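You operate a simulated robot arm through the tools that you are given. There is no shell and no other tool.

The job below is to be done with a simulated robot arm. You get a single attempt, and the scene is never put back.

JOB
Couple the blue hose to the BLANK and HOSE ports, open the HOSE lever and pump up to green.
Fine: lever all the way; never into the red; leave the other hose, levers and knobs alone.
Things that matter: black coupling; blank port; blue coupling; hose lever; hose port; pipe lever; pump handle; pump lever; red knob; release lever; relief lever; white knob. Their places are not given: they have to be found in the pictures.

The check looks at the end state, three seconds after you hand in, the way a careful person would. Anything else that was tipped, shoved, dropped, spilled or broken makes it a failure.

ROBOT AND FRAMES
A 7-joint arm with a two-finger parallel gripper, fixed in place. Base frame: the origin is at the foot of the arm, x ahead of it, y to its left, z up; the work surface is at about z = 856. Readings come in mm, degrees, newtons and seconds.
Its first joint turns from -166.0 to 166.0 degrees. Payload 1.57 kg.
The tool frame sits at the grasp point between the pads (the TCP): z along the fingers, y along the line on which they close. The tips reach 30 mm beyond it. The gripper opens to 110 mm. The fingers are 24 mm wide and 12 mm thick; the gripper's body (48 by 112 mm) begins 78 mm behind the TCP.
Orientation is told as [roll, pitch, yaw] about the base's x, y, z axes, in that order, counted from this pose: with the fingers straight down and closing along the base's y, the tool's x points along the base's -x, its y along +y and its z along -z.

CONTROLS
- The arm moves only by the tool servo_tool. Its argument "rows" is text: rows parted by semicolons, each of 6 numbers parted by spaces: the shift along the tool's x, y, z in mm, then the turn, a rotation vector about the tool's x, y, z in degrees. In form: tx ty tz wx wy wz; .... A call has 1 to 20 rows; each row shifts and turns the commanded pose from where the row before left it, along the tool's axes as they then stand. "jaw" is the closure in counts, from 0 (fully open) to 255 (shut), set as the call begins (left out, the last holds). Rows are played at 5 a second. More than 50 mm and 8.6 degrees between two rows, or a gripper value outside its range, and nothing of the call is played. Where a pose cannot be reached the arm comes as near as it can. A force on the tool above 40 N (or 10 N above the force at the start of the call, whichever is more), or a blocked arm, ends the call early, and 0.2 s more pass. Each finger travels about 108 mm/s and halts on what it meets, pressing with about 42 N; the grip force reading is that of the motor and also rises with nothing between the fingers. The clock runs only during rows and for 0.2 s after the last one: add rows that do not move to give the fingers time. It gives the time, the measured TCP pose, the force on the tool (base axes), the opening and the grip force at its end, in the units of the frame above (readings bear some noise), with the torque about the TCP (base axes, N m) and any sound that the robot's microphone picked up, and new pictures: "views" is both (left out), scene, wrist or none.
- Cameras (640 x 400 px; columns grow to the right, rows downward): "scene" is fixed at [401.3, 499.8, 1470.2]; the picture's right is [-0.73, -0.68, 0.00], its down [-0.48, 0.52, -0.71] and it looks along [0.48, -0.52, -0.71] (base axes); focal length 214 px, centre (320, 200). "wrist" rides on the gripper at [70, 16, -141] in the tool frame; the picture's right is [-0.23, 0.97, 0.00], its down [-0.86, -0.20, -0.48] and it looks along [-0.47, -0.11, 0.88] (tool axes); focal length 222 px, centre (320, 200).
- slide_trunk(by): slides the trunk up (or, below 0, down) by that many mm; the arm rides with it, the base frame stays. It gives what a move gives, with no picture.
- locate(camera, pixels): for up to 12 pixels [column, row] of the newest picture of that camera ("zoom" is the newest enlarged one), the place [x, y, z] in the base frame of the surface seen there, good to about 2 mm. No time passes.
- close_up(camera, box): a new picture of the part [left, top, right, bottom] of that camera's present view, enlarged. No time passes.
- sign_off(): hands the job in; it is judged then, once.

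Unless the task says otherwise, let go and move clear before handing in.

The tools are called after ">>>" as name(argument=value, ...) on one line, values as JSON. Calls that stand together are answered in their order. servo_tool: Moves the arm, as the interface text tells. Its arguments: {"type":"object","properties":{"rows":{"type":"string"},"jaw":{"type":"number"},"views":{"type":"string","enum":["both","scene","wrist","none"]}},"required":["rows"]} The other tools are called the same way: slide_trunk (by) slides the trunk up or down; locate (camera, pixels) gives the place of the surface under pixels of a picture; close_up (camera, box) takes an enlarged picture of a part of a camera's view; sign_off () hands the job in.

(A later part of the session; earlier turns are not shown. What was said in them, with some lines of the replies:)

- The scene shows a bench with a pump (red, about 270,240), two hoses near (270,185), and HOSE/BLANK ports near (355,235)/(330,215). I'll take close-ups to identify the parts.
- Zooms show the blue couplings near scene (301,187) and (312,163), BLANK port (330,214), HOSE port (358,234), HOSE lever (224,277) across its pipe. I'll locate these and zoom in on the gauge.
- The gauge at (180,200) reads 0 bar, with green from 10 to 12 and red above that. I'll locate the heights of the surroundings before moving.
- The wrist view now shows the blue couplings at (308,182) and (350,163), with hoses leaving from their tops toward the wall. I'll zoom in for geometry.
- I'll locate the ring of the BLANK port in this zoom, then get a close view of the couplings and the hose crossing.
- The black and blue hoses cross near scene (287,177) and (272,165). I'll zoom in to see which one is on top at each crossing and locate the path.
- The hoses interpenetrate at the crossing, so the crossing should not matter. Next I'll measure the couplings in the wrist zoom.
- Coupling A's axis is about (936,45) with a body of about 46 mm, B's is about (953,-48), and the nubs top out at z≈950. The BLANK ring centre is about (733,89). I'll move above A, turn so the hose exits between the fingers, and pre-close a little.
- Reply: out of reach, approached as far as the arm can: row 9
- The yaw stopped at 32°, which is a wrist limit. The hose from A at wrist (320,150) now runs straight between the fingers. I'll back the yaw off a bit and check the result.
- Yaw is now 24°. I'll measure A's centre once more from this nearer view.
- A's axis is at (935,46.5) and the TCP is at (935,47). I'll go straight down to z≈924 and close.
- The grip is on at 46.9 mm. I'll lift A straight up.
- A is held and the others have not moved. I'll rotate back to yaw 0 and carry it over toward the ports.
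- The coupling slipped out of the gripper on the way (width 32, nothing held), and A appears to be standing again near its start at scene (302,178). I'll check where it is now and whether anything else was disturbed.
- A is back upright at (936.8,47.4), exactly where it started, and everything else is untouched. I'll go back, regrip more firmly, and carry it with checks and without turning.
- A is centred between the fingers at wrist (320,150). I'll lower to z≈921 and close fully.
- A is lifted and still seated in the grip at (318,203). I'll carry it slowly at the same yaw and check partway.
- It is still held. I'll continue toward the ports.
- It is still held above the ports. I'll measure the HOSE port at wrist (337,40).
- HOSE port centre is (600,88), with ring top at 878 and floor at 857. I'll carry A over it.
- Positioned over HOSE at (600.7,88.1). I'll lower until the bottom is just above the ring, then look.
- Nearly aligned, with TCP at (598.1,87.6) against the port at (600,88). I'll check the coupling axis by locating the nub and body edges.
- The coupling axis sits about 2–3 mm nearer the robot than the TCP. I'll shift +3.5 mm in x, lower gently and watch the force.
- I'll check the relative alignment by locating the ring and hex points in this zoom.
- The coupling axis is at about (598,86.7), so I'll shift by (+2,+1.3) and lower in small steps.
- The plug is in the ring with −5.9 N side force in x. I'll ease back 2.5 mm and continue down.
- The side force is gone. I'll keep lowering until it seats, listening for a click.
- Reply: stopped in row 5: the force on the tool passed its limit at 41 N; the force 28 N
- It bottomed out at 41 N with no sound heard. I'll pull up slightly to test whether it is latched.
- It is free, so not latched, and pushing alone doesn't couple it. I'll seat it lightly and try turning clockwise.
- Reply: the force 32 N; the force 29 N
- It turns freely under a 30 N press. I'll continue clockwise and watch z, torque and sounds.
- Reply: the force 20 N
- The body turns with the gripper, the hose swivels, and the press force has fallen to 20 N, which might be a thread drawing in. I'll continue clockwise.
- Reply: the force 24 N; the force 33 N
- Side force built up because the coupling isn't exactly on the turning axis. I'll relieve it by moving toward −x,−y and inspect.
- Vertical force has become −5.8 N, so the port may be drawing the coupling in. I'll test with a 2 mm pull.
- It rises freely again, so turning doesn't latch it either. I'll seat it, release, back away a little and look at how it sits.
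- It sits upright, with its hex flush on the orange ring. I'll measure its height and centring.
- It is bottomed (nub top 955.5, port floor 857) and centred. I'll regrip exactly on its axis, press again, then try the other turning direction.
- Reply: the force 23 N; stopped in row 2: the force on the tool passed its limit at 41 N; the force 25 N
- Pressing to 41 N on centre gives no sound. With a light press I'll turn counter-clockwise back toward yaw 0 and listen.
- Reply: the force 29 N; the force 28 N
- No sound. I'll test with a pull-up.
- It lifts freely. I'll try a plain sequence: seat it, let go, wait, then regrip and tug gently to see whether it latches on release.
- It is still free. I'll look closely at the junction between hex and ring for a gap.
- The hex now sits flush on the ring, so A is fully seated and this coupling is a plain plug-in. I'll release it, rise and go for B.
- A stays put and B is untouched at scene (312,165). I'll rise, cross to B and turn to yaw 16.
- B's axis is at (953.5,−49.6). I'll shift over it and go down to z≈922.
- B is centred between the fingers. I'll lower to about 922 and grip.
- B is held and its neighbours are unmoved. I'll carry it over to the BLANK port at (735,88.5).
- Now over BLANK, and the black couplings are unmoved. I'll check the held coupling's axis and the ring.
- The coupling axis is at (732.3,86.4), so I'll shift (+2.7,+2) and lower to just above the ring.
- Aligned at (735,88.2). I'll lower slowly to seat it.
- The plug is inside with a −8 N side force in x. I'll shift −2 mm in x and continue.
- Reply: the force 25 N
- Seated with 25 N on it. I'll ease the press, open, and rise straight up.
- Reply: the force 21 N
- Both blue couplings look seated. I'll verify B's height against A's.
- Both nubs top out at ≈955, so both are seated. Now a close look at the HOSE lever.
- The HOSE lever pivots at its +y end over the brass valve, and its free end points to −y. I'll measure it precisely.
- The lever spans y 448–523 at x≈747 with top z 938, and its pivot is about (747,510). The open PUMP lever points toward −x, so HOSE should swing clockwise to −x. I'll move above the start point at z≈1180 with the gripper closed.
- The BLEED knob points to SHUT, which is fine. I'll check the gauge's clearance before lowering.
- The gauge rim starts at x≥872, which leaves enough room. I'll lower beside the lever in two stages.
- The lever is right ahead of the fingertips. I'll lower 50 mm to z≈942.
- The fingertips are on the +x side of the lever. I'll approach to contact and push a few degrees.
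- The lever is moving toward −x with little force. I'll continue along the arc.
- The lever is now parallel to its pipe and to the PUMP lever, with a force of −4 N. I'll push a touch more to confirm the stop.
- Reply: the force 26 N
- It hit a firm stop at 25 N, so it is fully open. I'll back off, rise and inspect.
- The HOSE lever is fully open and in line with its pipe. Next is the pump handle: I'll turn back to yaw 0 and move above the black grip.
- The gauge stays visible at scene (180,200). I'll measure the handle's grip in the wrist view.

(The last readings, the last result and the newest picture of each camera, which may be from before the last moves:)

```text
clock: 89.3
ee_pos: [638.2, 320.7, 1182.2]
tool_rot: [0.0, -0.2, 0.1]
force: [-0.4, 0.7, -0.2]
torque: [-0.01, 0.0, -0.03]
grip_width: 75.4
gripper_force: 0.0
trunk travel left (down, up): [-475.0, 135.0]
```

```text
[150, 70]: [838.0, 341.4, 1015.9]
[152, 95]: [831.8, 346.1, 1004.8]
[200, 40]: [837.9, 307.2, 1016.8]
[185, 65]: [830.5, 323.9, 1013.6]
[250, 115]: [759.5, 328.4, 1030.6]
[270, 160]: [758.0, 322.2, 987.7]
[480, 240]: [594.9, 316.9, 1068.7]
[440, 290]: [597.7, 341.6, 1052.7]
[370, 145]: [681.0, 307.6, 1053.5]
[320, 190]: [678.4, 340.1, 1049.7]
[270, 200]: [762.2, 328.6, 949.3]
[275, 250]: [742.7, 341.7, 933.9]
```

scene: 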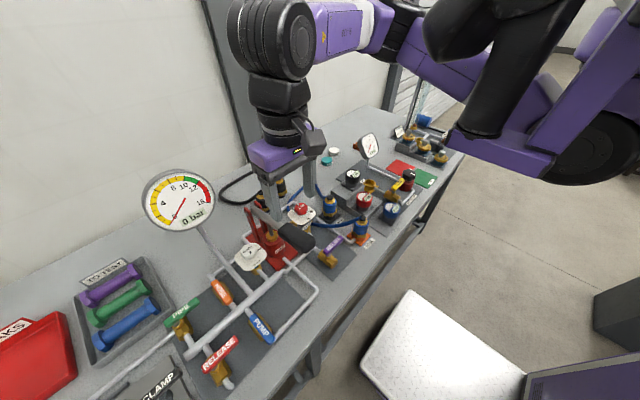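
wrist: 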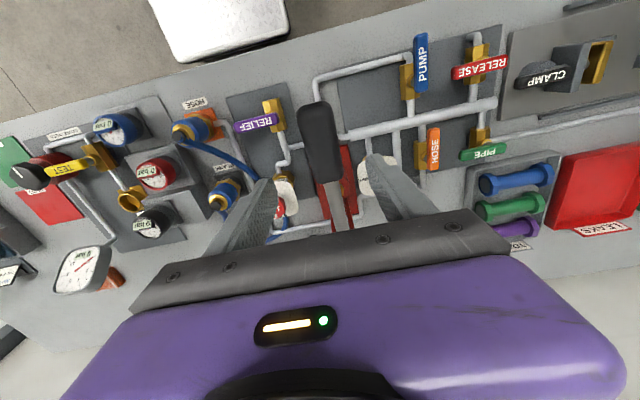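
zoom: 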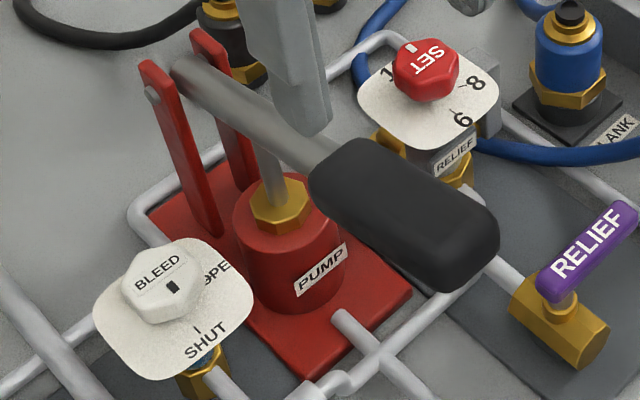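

The handle pivots at about (835,324,1004), and its grip spans x 590–685 at y≈324, 34 mm wide, raised 14°. I'll lower around it at x≈630.

>>> servo_tool(rows="8 3.3 30 0 0 0; 0 0 35 0 0 0; 0 0 35 0 0 0; 0 0 28 0 0 0; 0 0 0 0 0 0")

>>> close_up(camera="scene", box=[225, 180, 345, 275])

```text
clock: 90.5
ee_pos: [633.5, 321.3, 1054.2]
tool_rot: [0.1, -0.3, 0.1]
force: [-0.7, 0.3, -0.1]
torque: [0.0, -0.01, -0.03]
grip_width: 75.3
gripper_force: 0.2
trunk travel left (down, up): [-475.0, 135.0]
```

scene: 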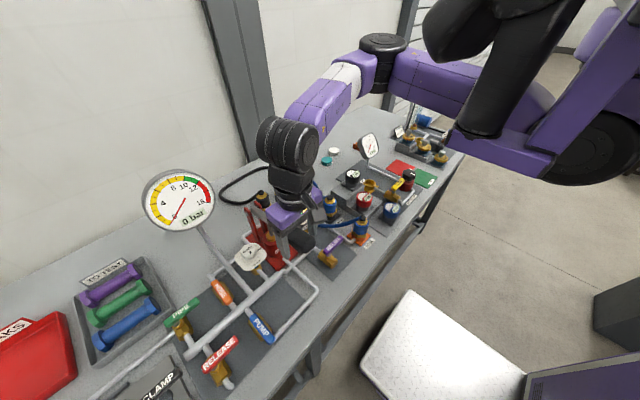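
wrist: 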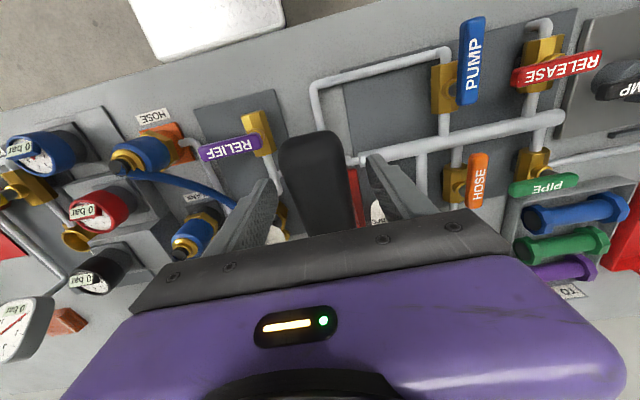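

```text
4.21 times, centred on (285, 228) of scene
```

zoom: 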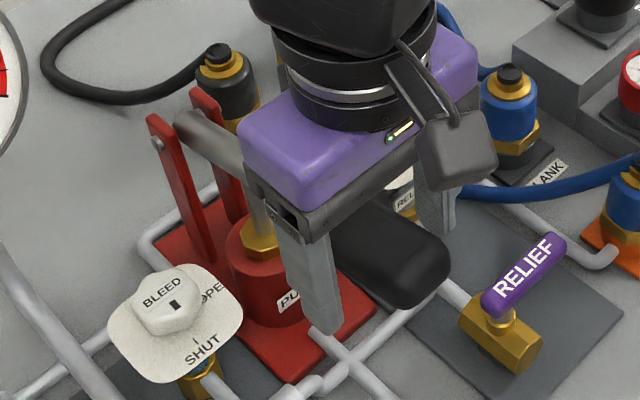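

The handle is centred between the fingers, so I'll close on it.

>>> servo_tool(rows="0 1 0 0 0 0; 0 0 0 0 0 0; 0 0 0 0 0 0; 0 0 0 0 0 0", jaw=255, views="wrist")

```text
clock: 91.5
ee_pos: [634.0, 322.8, 1054.0]
tool_rot: [0.0, -0.2, 0.1]
force: [-1.4, -4.6, -0.4]
torque: [-0.18, -0.09, -0.05]
grip_width: 41.8
gripper_force: 45.2
trunk travel left (down, up): [-475.0, 135.0]
```

wrist: 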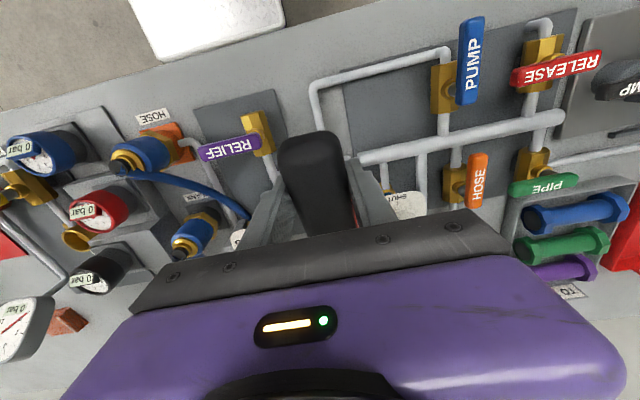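

Gripped at 41.8 mm. I'll make a small slow down-stroke along the handle's arc and watch the force and the gauge.

>>> servo_tool(rows="3.0 -0.5 14.14 0 -4 0; 3.0 0 14.14 0 -4 0; 3.0 0 14.14 0 -4 0; 0 0 0 0 0 0")

>>> close_up(camera="scene", box=[130, 160, 230, 240])

```text
clock: 92.5
ee_pos: [625.8, 322.0, 1010.9]
tool_rot: [-0.2, -12.3, 0.1]
force: [-2.0, -20.5, 8.9]
torque: [-0.36, -1.26, -0.22]
grip_width: 41.5
gripper_force: 45.2
trunk travel left (down, up): [-475.0, 135.0]
```

scene: 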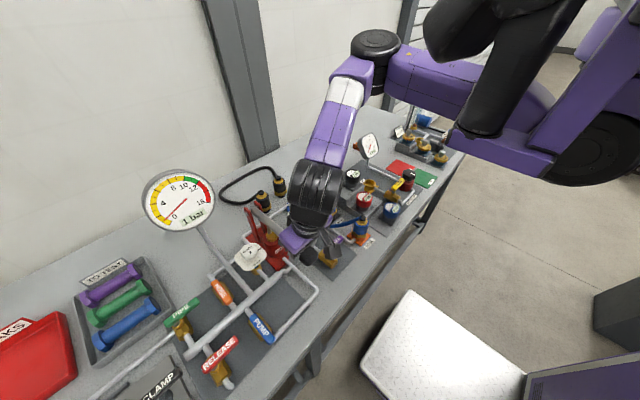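
wrist: 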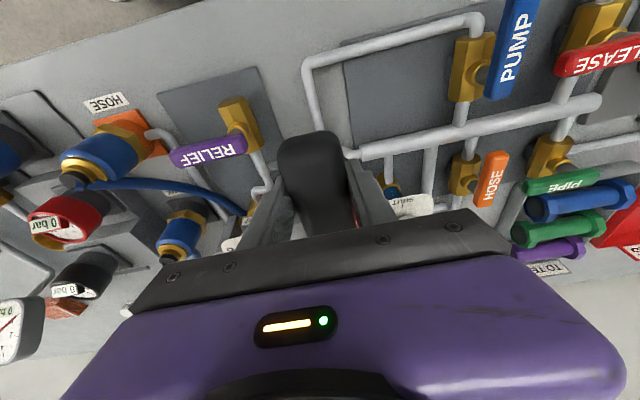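

```text
5.00 times, centred on (180, 200) of scene
```

zoom: 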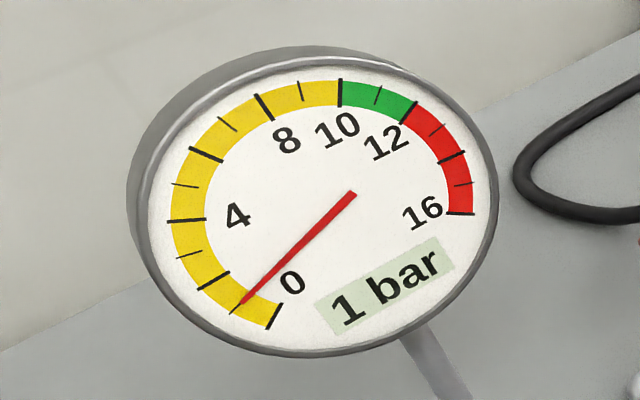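

The gauge moved to about 1 bar, so the circuit holds and the couplings are good. There is −20 N in y, so I'll ease −1 mm in y and continue down gently.

>>> servo_tool(rows="3.0 -1 14.14 0 -4 0; 3.0 0 14.14 0 -4 0; 0 0 0 0 0 0", views="scene")

>>> close_up(camera="scene", box=[130, 160, 230, 240])

```text
clock: 93.3
ee_pos: [626.2, 322.0, 981.8]
tool_rot: [0.1, -20.1, 0.1]
force: [-4.5, -7.8, 0.4]
torque: [0.32, 0.56, -0.56]
grip_width: 41.8
gripper_force: 44.9
trunk travel left (down, up): [-475.0, 135.0]
```

scene: 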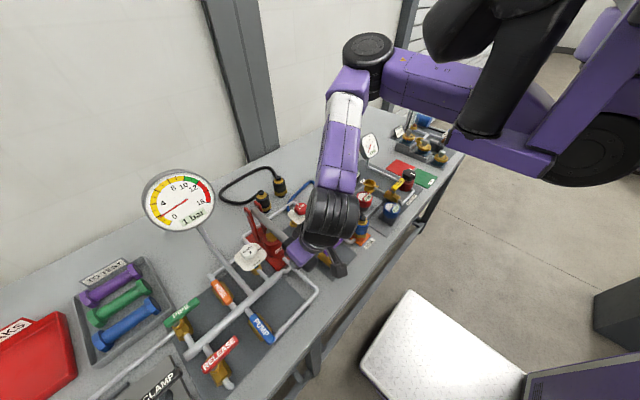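

```text
5.00 times, centred on (180, 200) of scene
```

zoom: 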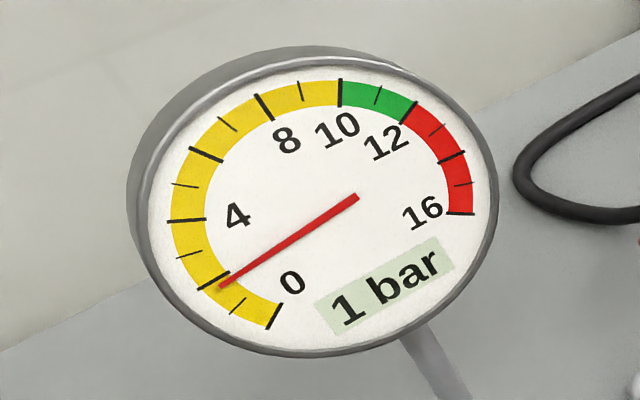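

The needle is at about 1.9 bar after 20° (≈0.1 bar per degree). I'll go down 8° more and then make the up-stroke to see whether the pressure holds.

>>> servo_tool(rows="3.0 0 14.14 0 -4 0; 3.0 0 14.14 0 -4 0; 0 0 0 0 0 0", views="scene")

>>> close_up(camera="scene", box=[130, 160, 330, 300])

```text
clock: 94.1
ee_pos: [634.6, 321.6, 957.7]
tool_rot: [0.2, -28.6, -0.1]
force: [-3.5, -8.3, 39.9]
torque: [-0.31, 0.72, -0.19]
grip_width: 41.6
gripper_force: 44.7
trunk travel left (down, up): [-475.0, 135.0]
```

scene: 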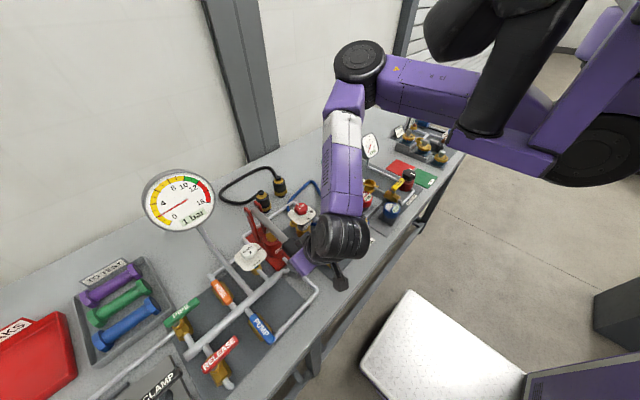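

```text
2.86 times, centred on (230, 230) of scene
```

zoom: 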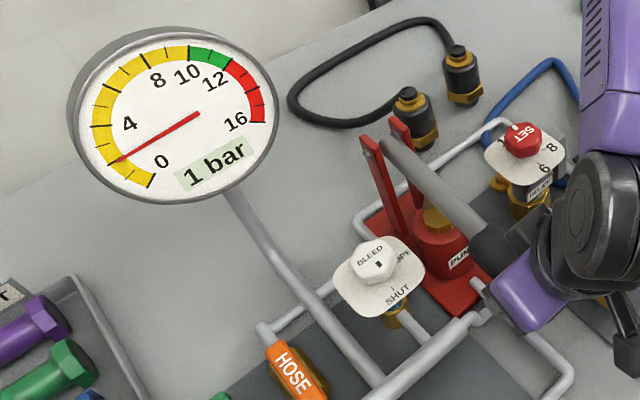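

The handle has bottomed at about 40 N, so a full stroke gives ≈1.9 bar. I'll bring it back up along the same arc.

>>> servo_tool(rows="-3.98 0 -13.9 0 4 0; -3.98 0 -13.9 0 4 0; -3.98 0 -13.9 0 4 0; -3.98 0 -13.9 0 4 0; -3.98 0 -13.9 0 4 0; -3.98 0 -13.9 0 4 0; 0 0 0 0 0 0", views="scene")

>>> close_up(camera="scene", box=[130, 160, 330, 300])

```text
clock: 95.7
ee_pos: [629.4, 322.0, 1037.7]
tool_rot: [0.1, -4.1, 0.1]
force: [16.1, 19.2, -24.7]
torque: [-0.56, 0.13, -0.54]
grip_width: 41.8
gripper_force: 44.7
trunk travel left (down, up): [-475.0, 135.0]
```

scene: 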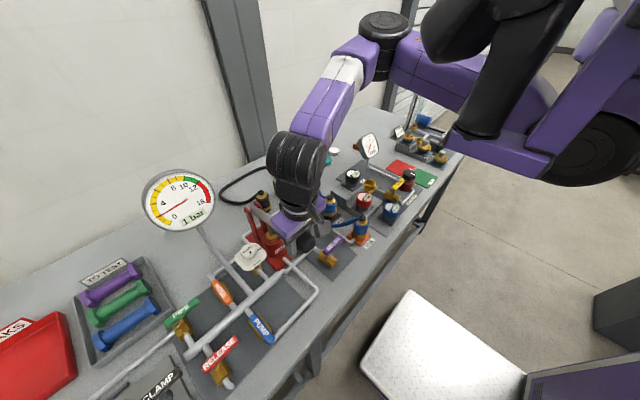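

```text
2.86 times, centred on (230, 230) of scene
```

zoom: 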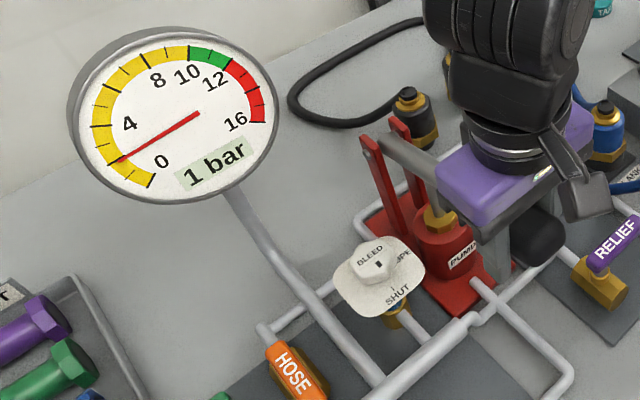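

Pressure holds. The handle is nearly up with some resistance, so I'll finish the up-stroke and check the forces.

>>> servo_tool(rows="-2 0.6 -7 0 2 0; -2 0 -5 0 1.5 0; 0 0 0 0 0 0", views="wrist")

>>> close_up(camera="scene", box=[225, 180, 345, 275])

```text
clock: 96.5
ee_pos: [630.0, 323.0, 1051.8]
tool_rot: [-0.1, -0.4, 0.2]
force: [-17.2, 5.0, -23.3]
torque: [-0.11, 0.2, -0.85]
grip_width: 41.9
gripper_force: 45.2
trunk travel left (down, up): [-475.0, 135.0]
```

wrist: 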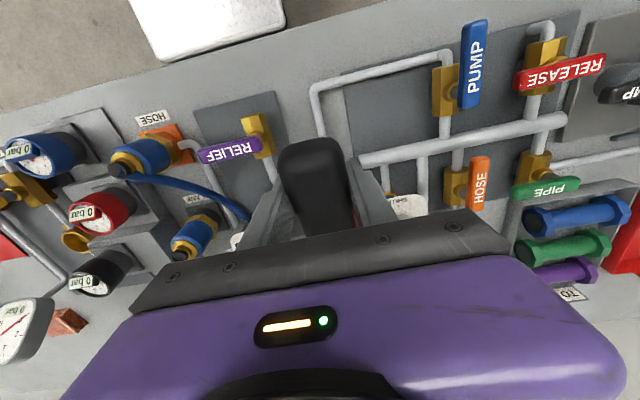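

```text
4.21 times, centred on (285, 228) of scene
```

zoom: 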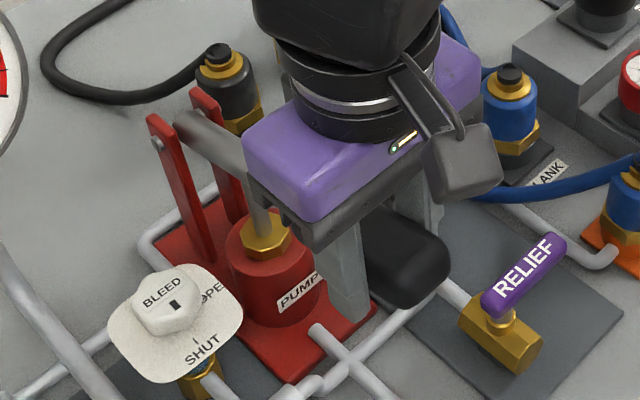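

The handle is back at the top. I'll do the second down-stroke of about 22°.

>>> servo_tool(rows="3.5 0 14.14 0 -4 0; 3.0 0 14.14 0 -4 0; 3.0 0 14.14 0 -4 0; 3.0 0 14.14 0 -4 0; 3.0 0 14.14 0 -4 0; 1.5 0 7.1 0 -2 0; 0 0 0 0 0 0", views="scene")

>>> close_up(camera="scene", box=[130, 160, 230, 240])

```text
clock: 98.1
ee_pos: [626.3, 321.4, 973.0]
tool_rot: [0.0, -22.6, 0.0]
force: [-29.4, 0.2, 0.1]
torque: [0.21, 0.11, -0.41]
grip_width: 41.6
gripper_force: 45.1
trunk travel left (down, up): [-475.0, 135.0]
```

scene: 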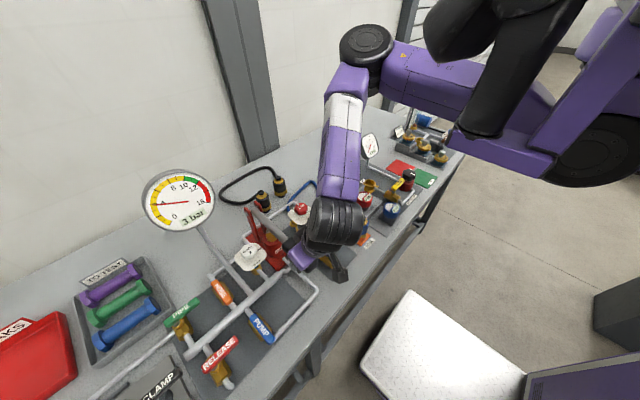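

```text
5.00 times, centred on (180, 200) of scene
```

zoom: 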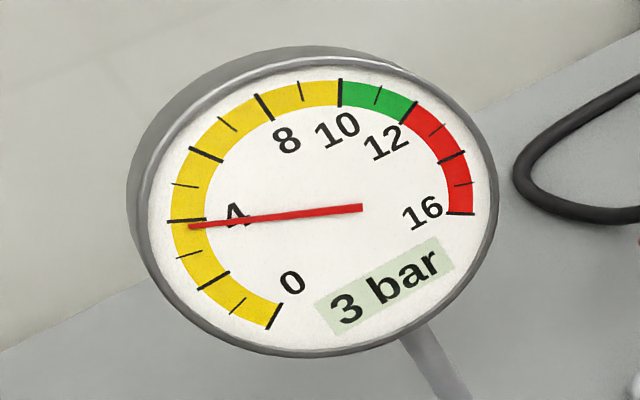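

Now about 3.9 bar, so 2 bar per stroke. I'll do the next up-and-down stroke.

>>> servo_tool(rows="-3.2 0 -13.9 0 4 0; -3.8 0 -13.9 0 4 0; -3.8 0 -13.9 0 4 0; -3.9 0 -13.9 0 4 0; -3.9 0 -13.9 0 4 0; -1.9 0 -7 0 2 0; 0 0 0 0 0 0", views="none")

>>> servo_tool(rows="3.2 0 14.14 0 -4 0; 3.0 0 14.14 0 -4 0; 3.0 0 14.14 0 -4 0; 3.0 0 14.14 0 -4 0; 3.0 0 14.14 0 -4 0; 1.5 0 7.1 0 -2 0; 0 0 0 0 0 0", views="scene")

>>> close_up(camera="scene", box=[130, 160, 230, 240])

```text
clock: 99.7
ee_pos: [632.2, 322.2, 1050.1]
tool_rot: [0.1, -0.9, 0.0]
force: [0.6, 9.7, -13.2]
torque: [-0.1, -1.09, -0.14]
grip_width: 41.9
gripper_force: 45.6
trunk travel left (down, up): [-475.0, 135.0]
```

```text
clock: 101.3
ee_pos: [628.6, 322.5, 974.9]
tool_rot: [0.1, -22.8, 0.2]
force: [-0.9, 5.0, 0.8]
torque: [0.48, 0.69, -0.21]
grip_width: 41.6
gripper_force: 45.1
trunk travel left (down, up): [-475.0, 135.0]
```

scene: 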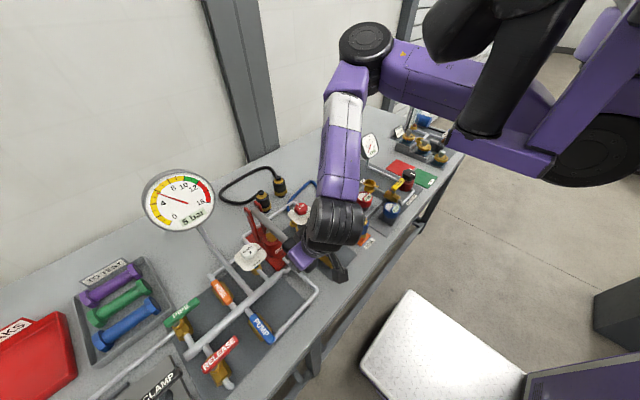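

```text
5.00 times, centred on (180, 200) of scene
```

zoom: 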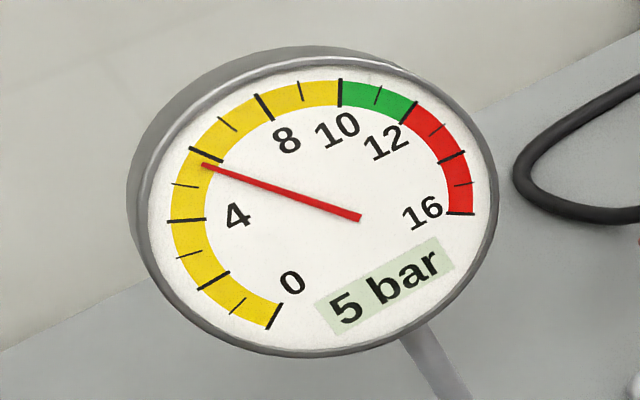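

About 5.7 bar, and the forces are low. Next stroke.

>>> servo_tool(rows="-3.9 0 -13.9 0 4 0; -3.9 0 -13.9 0 4 0; -3.9 0 -13.9 0 4 0; -3.9 0 -13.9 0 4 0; -3.9 0 -13.9 0 4 0; -1.9 0 -7 0 2 0; 0 0 0 0 0 0", views="none")

>>> servo_tool(rows="3.1 0 14.14 0 -4 0; 3.0 0 14.14 0 -4 0; 3.0 0 14.14 0 -4 0; 3.0 0 14.14 0 -4 0; 3.0 0 14.14 0 -4 0; 1.5 0 7.1 0 -2 0; 0 0 0 0 0 0", views="scene")

>>> close_up(camera="scene", box=[130, 160, 230, 240])

```text
clock: 102.9
ee_pos: [632.7, 323.1, 1051.2]
tool_rot: [0.2, -0.7, 0.0]
force: [13.7, 11.6, -10.8]
torque: [0.17, -0.95, -0.34]
grip_width: 42.0
gripper_force: 45.1
trunk travel left (down, up): [-475.0, 135.0]
```

```text
clock: 104.5
ee_pos: [627.1, 321.3, 973.6]
tool_rot: [0.0, -22.7, 0.1]
force: [-6.6, 2.6, 5.9]
torque: [0.27, -0.61, -0.33]
grip_width: 41.6
gripper_force: 45.0
trunk travel left (down, up): [-475.0, 135.0]
```

scene: 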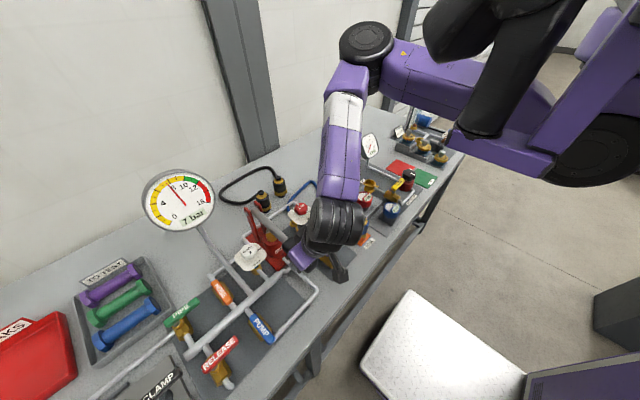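

```text
5.00 times, centred on (180, 200) of scene
```

zoom: 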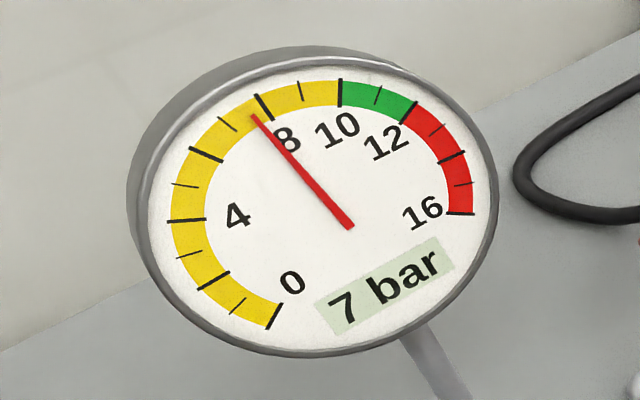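

About 7.6 bar. One more full stroke should give about 9.5.

>>> servo_tool(rows="-3.9 0 -13.9 0 4 0; -3.9 0 -13.9 0 4 0; -3.9 0 -13.9 0 4 0; -3.9 0 -13.9 0 4 0; -3.9 0 -13.9 0 4 0; -1.9 0 -7 0 2 0; 0 0 0 0 0 0", views="none")

>>> servo_tool(rows="3.1 0 14.14 0 -4 0; 3.0 0 14.14 0 -4 0; 3.0 0 14.14 0 -4 0; 3.0 0 14.14 0 -4 0; 3.0 0 14.14 0 -4 0; 1.5 0 7.1 0 -2 0; 0 0 0 0 0 0", views="scene")

>>> close_up(camera="scene", box=[130, 160, 230, 240])

```text
clock: 106.1
ee_pos: [631.2, 323.0, 1051.6]
tool_rot: [0.0, -0.8, 0.1]
force: [15.9, 4.3, -11.2]
torque: [0.36, -0.82, 0.19]
grip_width: 41.7
gripper_force: 45.0
trunk travel left (down, up): [-475.0, 135.0]
```

```text
clock: 107.7
ee_pos: [625.3, 323.3, 972.9]
tool_rot: [0.0, -22.9, 0.1]
force: [4.2, -4.1, 6.1]
torque: [0.11, -0.29, -0.39]
grip_width: 41.7
gripper_force: 45.1
trunk travel left (down, up): [-475.0, 135.0]
```

scene: 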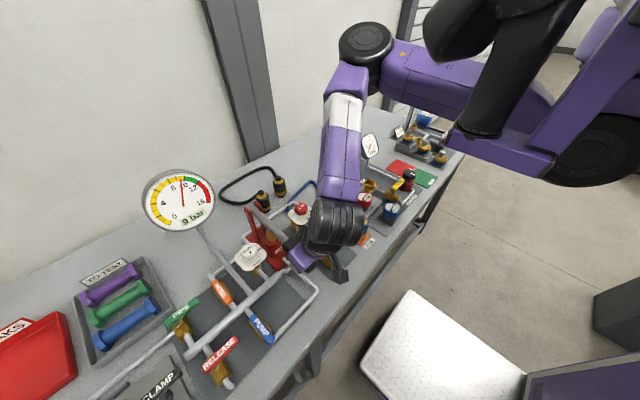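

```text
5.00 times, centred on (180, 200) of scene
```

zoom: 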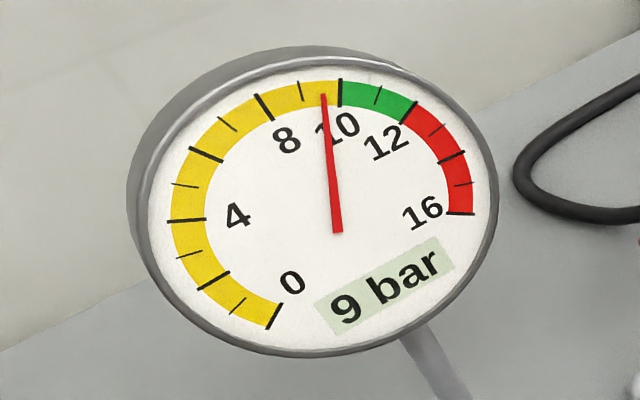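

About 9.6 bar. Now a partial stroke of 16° up and back down to the bottom should bring it to about 11, with the handle ending at the bottom.

>>> servo_tool(rows="-3.9 0 -13.9 0 4 0; -3.9 0 -13.9 0 4 0; -3.9 0 -13.9 0 4 0; -3.9 0 -13.9 0 4 0; 0 0 0 0 0 0", views="none")

>>> servo_tool(rows="3.1 0 14.14 0 -4 0; 3.0 0 14.14 0 -4 0; 3.0 0 14.14 0 -4 0; 0 0 0 0 0 0", views="scene")

>>> close_up(camera="scene", box=[130, 160, 230, 240])

```text
clock: 108.9
ee_pos: [626.8, 322.1, 1031.4]
tool_rot: [0.1, -6.7, 0.0]
force: [7.5, -0.5, -6.2]
torque: [-0.02, 1.39, -0.13]
grip_width: 41.7
gripper_force: 44.6
trunk travel left (down, up): [-475.0, 135.0]
```

```text
clock: 109.9
ee_pos: [624.0, 320.8, 988.6]
tool_rot: [0.2, -18.9, 0.1]
force: [1.2, -5.7, 9.5]
torque: [0.18, -1.24, -0.38]
grip_width: 41.8
gripper_force: 44.5
trunk travel left (down, up): [-475.0, 135.0]
```

scene: 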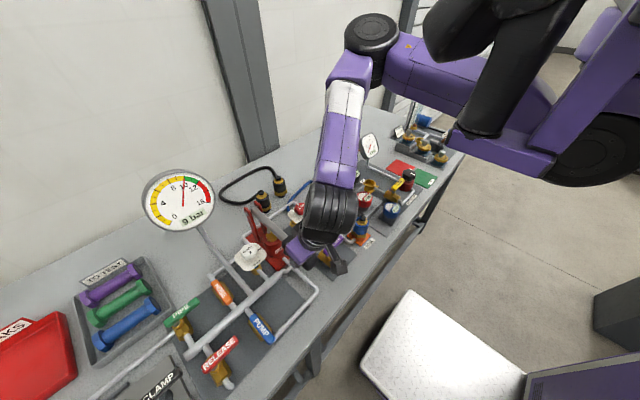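

```text
5.00 times, centred on (180, 200) of scene
```

zoom: 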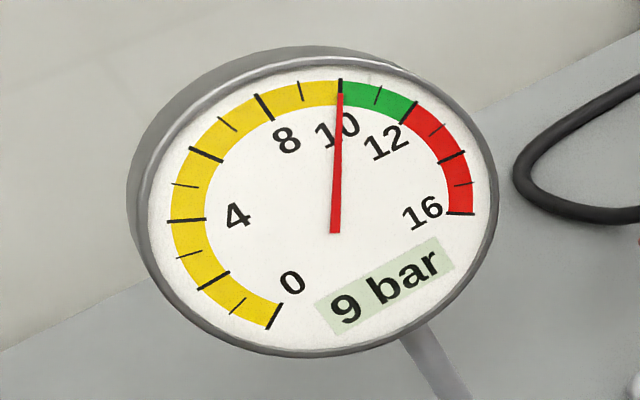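

Just under 10. I'll push the remaining 4–5° to the bottom.

>>> servo_tool(rows="3.0 0 14.14 0 -4 0; 0.7 0 3.5 0 -1 0; 0 0 0 0 0 0; 0 0 0 0 0 0", views="scene")

>>> close_up(camera="scene", box=[130, 160, 230, 240])

```text
clock: 110.9
ee_pos: [627.3, 321.6, 970.7]
tool_rot: [0.0, -23.7, 0.0]
force: [-3.3, -8.9, 14.4]
torque: [0.26, 0.64, -0.1]
grip_width: 41.5
gripper_force: 45.4
trunk travel left (down, up): [-475.0, 135.0]
```

scene: 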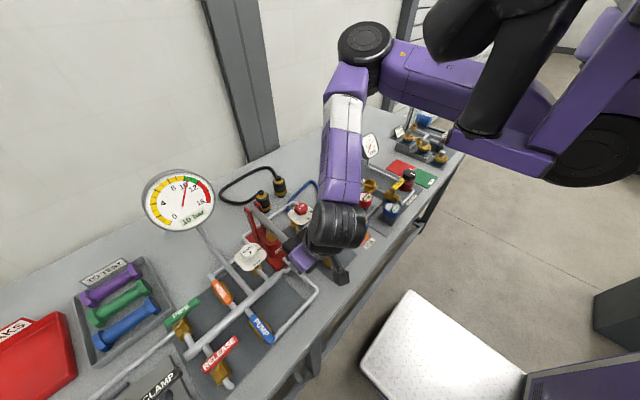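

```text
5.00 times, centred on (180, 200) of scene
```

zoom: 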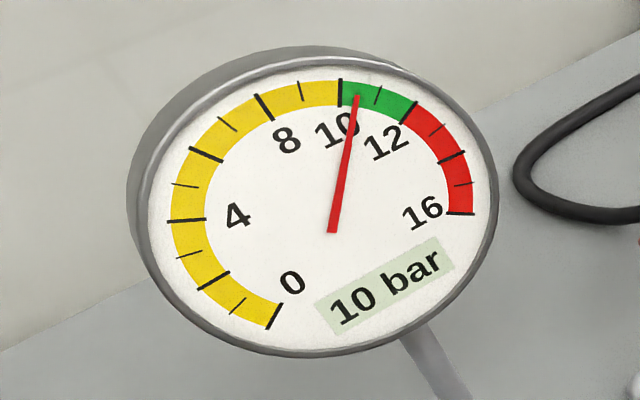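

About 10.4 bar, in the green. One more small stroke of 14° should centre it near 11.

>>> servo_tool(rows="-3.9 0 -13.9 0 4 0; -3.9 0 -13.9 0 4 0; -3.9 0 -13.9 0 4 0; -1.9 0 -7 0 2 0; 0 0 0 0 0 0; 3.1 0 14.14 0 -4 0; 3.0 0 14.14 0 -4 0; 0 0 0 0 0 0", views="scene")

>>> close_up(camera="scene", box=[130, 160, 230, 240])

```text
clock: 112.7
ee_pos: [623.9, 322.2, 991.9]
tool_rot: [0.1, -17.8, 0.0]
force: [7.2, 1.3, 0.6]
torque: [0.48, 0.66, -0.45]
grip_width: 41.5
gripper_force: 45.1
trunk travel left (down, up): [-475.0, 135.0]
```

scene: 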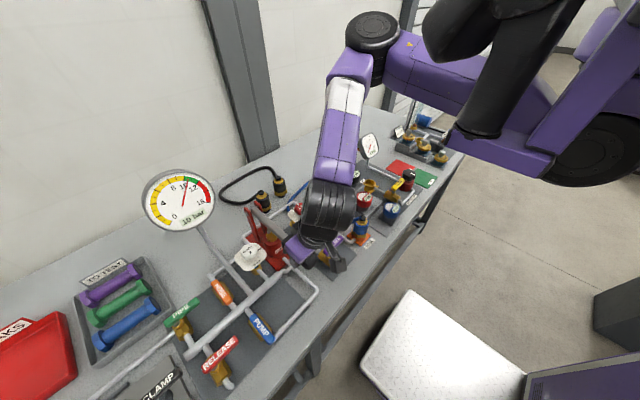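

```text
5.00 times, centred on (180, 200) of scene
```

zoom: 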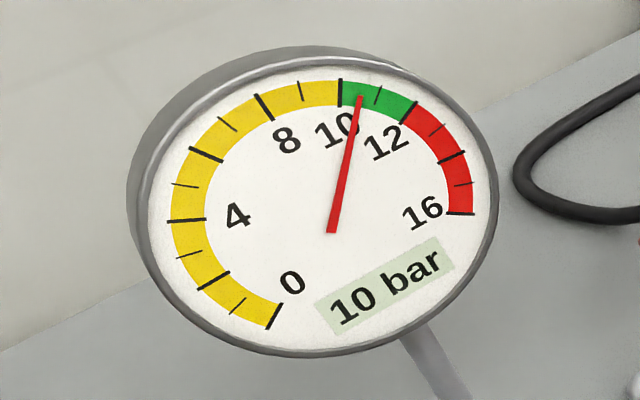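

About 10.5 bar with 6° left. I'll finish the stroke to the bottom.

>>> servo_tool(rows="3.0 0 14.14 0 -4 0; 1.5 0 7 0 -2 0; 0 0 0 0 0 0; 0 0 0 0 0 0", views="scene")

>>> close_up(camera="scene", box=[130, 160, 230, 240])

```text
clock: 113.7
ee_pos: [627.8, 322.3, 970.8]
tool_rot: [0.1, -23.7, 0.1]
force: [-6.7, 2.1, 10.7]
torque: [0.31, 0.78, -0.48]
grip_width: 41.8
gripper_force: 45.3
trunk travel left (down, up): [-475.0, 135.0]
```

scene: 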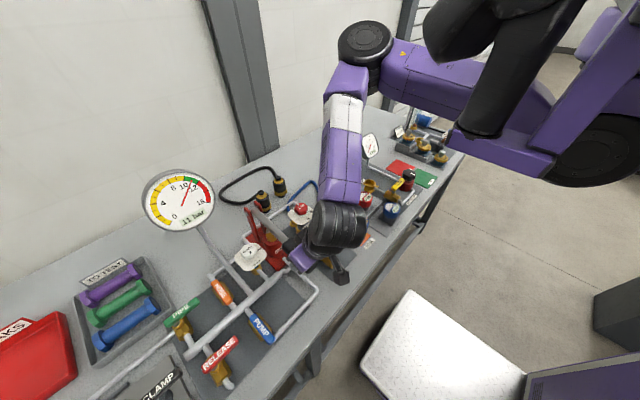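

```text
5.00 times, centred on (180, 200) of scene
```

zoom: 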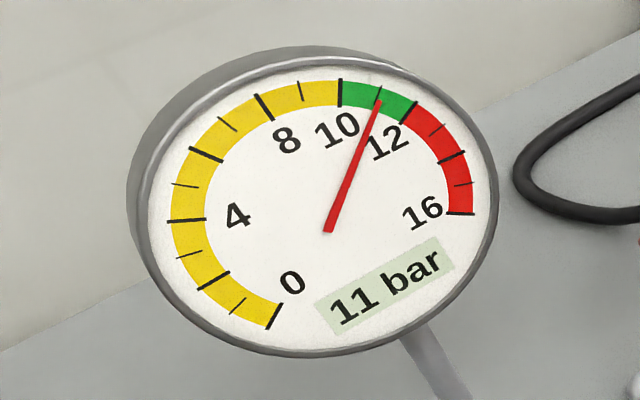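

11.1 bar, mid-green. I'll open and withdraw along the tool axis.

>>> servo_tool(rows="0 0 0 0 0 0; 0 0 0 0 0 0; 0 0 0 0 0 0; 0 0 -15 0 0 0; 0 0 -30 0 0 0; 0 0 -40 0 0 0; 0 0 -40 0 0 0; 0 0 -40 0 0 0; 0 0 0 0 0 0", jaw=80)

>>> close_up(camera="scene", box=[130, 160, 330, 300])

```text
clock: 115.7
ee_pos: [560.6, 322.5, 1120.5]
tool_rot: [0.0, -23.8, -0.1]
force: [-0.4, -0.1, -0.3]
torque: [-0.01, -0.01, 0.0]
grip_width: 75.8
gripper_force: 0.0
trunk travel left (down, up): [-475.0, 135.0]
```

scene: 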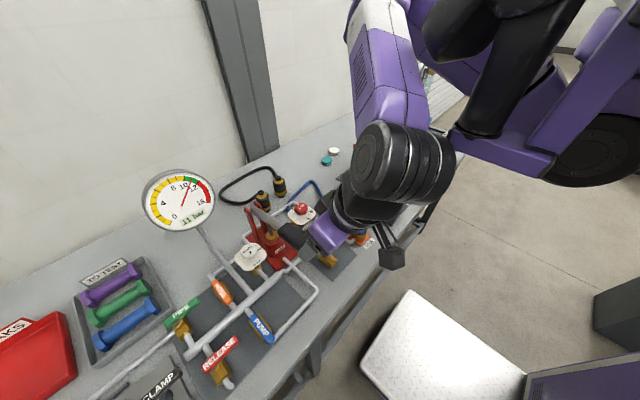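
wrist: 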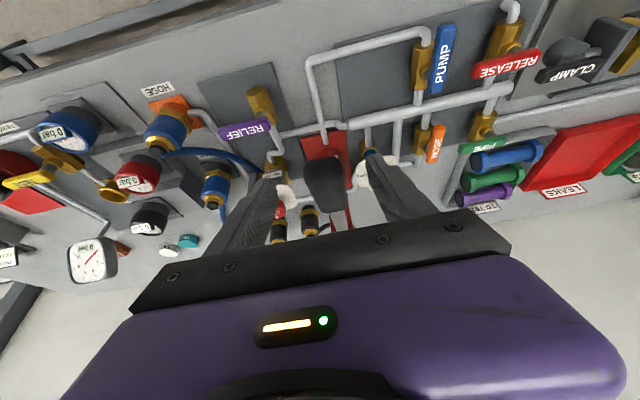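

```text
2.86 times, centred on (230, 230) of scene
```

zoom: 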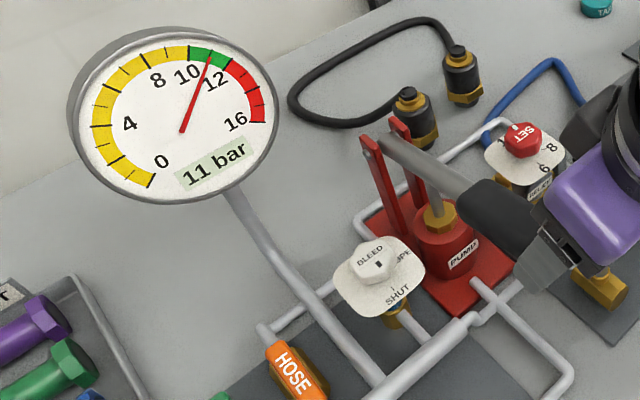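

Released, with the gauge holding at 11. I'll straighten up, rise clear and do a final inspection.

>>> servo_tool(rows="0 0 0 0 8 0; 0 0 0 0 8 0; 0 0 0 0 7.8 0; 0 0 -40 0 0 0; 0 0 -40 0 0 0; 0 -30 -20 0 0 0; 0 -40 0 0 0 0; 0 -40 0 0 0 0; 0 -40 0 0 0 0; 0 -40 0 0 0 0; 0 -40 0 0 0 0; 0 -40 0 0 0 0; 0 0 0 0 0 0")

>>> close_up(camera="scene", box=[130, 160, 330, 300])

>>> close_up(camera="scene", box=[270, 140, 390, 250])

>>> close_up(camera="scene", box=[140, 240, 340, 390])

```text
clock: 118.5
ee_pos: [561.7, 50.5, 1219.7]
tool_rot: [0.1, 0.0, 0.0]
force: [-0.6, 0.2, 1.0]
torque: [0.01, -0.01, 0.0]
grip_width: 75.5
gripper_force: 0.0
trunk travel left (down, up): [-475.0, 135.0]
```

scene: 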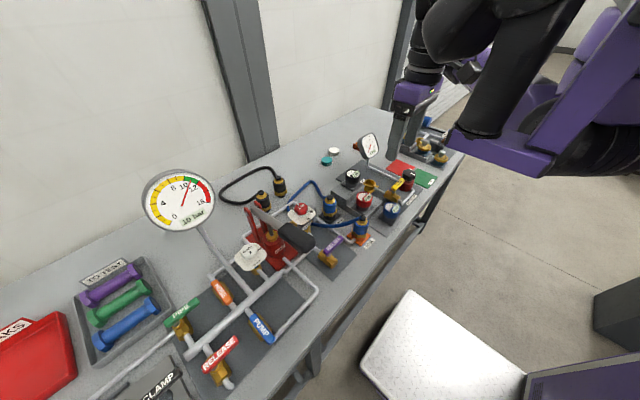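
wrist: 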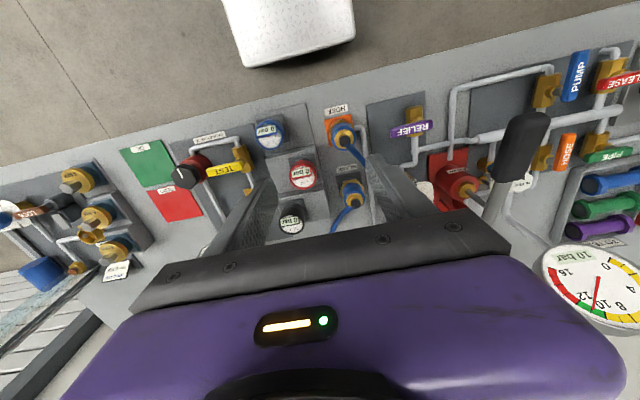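

```text
2.86 times, centred on (230, 230) of scene
```

zoom: 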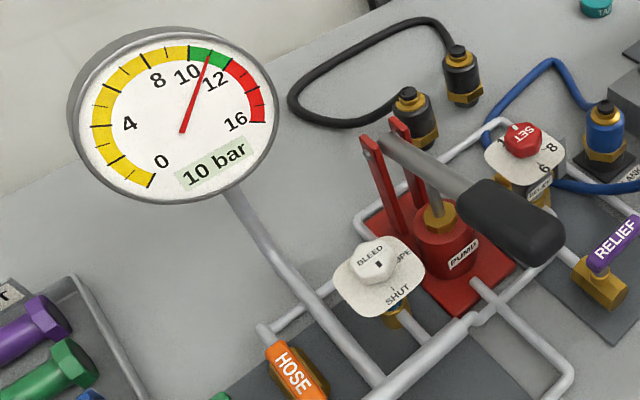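

```text
3.64 times, centred on (330, 195) of scene
```

zoom: 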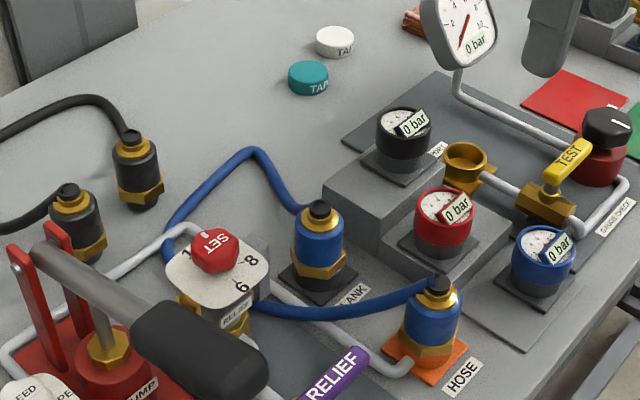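

```text
2.67 times, centred on (240, 315) of scene
```

zoom: 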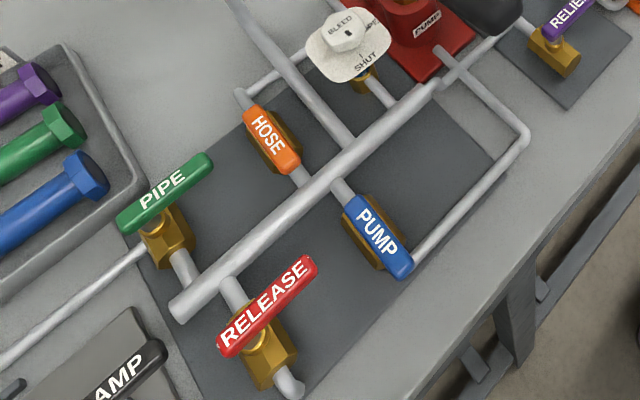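

The display has gone from 11 to 10 bar (needle about 10.9), and the handle has risen by itself. I'll wait a few seconds to see whether pressure is leaking.

>>> close_up(camera="scene", box=[155, 165, 215, 235])

>>> servo_tool(rows="0 0 0 0 0 0; 0 0 0 0 0 0; 0 0 0 0 0 0; 0 0 0 0 0 0; 0 0 0 0 0 0; 0 0 0 0 0 0; 0 0 0 0 0 0; 0 0 0 0 0 0; 0 0 0 0 0 0; 0 0 0 0 0 0; 0 0 0 0 0 0; 0 0 0 0 0 0; 0 0 0 0 0 0; 0 0 0 0 0 0; 0 0 0 0 0 0; 0 0 0 0 0 0; 0 0 0 0 0 0; 0 0 0 0 0 0; 0 0 0 0 0 0; 0 0 0 0 0 0", views="scene")

>>> close_up(camera="scene", box=[155, 165, 215, 235])

```text
5.71 times, centred on (185, 200) of scene
```

zoom: 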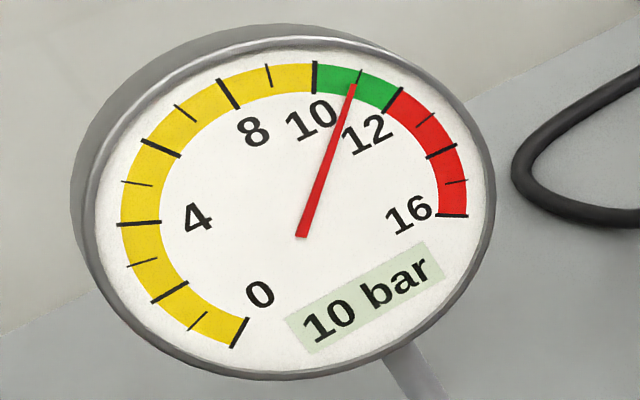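

```text
clock: 122.7
ee_pos: [561.1, 51.8, 1220.8]
tool_rot: [0.1, 0.2, 0.1]
force: [-0.5, 0.4, 0.3]
torque: [0.0, 0.0, -0.01]
grip_width: 75.6
gripper_force: 0.1
trunk travel left (down, up): [-475.0, 135.0]
```

scene: 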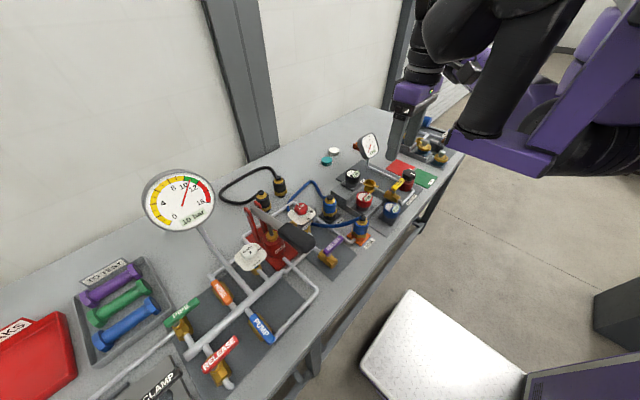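

```text
5.71 times, centred on (185, 200) of scene
```

zoom: 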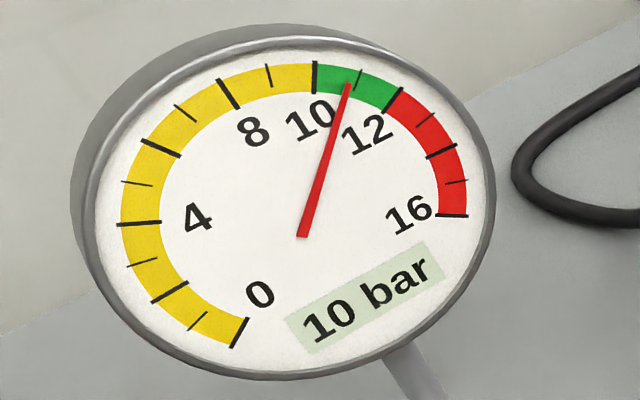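

The needle dropped only from about 10.9 to 10.8 in 4 s, so it will still be well inside green three seconds from now. Both blue couplings are seated, the HOSE lever is fully open, the other items are untouched and the arm is clear, so I'm handing in.

>>> sign_off()

```text
The job is handed in.
```

The job is handed in. The blue hose is plugged into the BLANK and HOSE ports, the HOSE lever is fully open and the gauge read about 10.8 bar, inside the green band.

- **Couplings:** Both blue couplings sit fully down in their ports. They are a plain push fit. I never felt or heard one lock, and the HOSE one lifted out freely before the line was pressurised. The line then took and held pressure.
- **Lever:** The HOSE lever was swung to its firm stop and lies in line with its pipe.
- **Pressure:** The highest reading was about 11.1 bar, so it never reached the red. It was falling slowly, about 0.1 bar in four seconds.
- **One slip:** The first blue coupling dropped out of the gripper on the first carry. It landed upright where it had started, and nothing else moved.
- **Left alone:** I did not touch the black hose, the other levers or either knob. They looked unchanged in the final pictures.

The pump handle rose by itself after I let go. The arm is clear of the bench.
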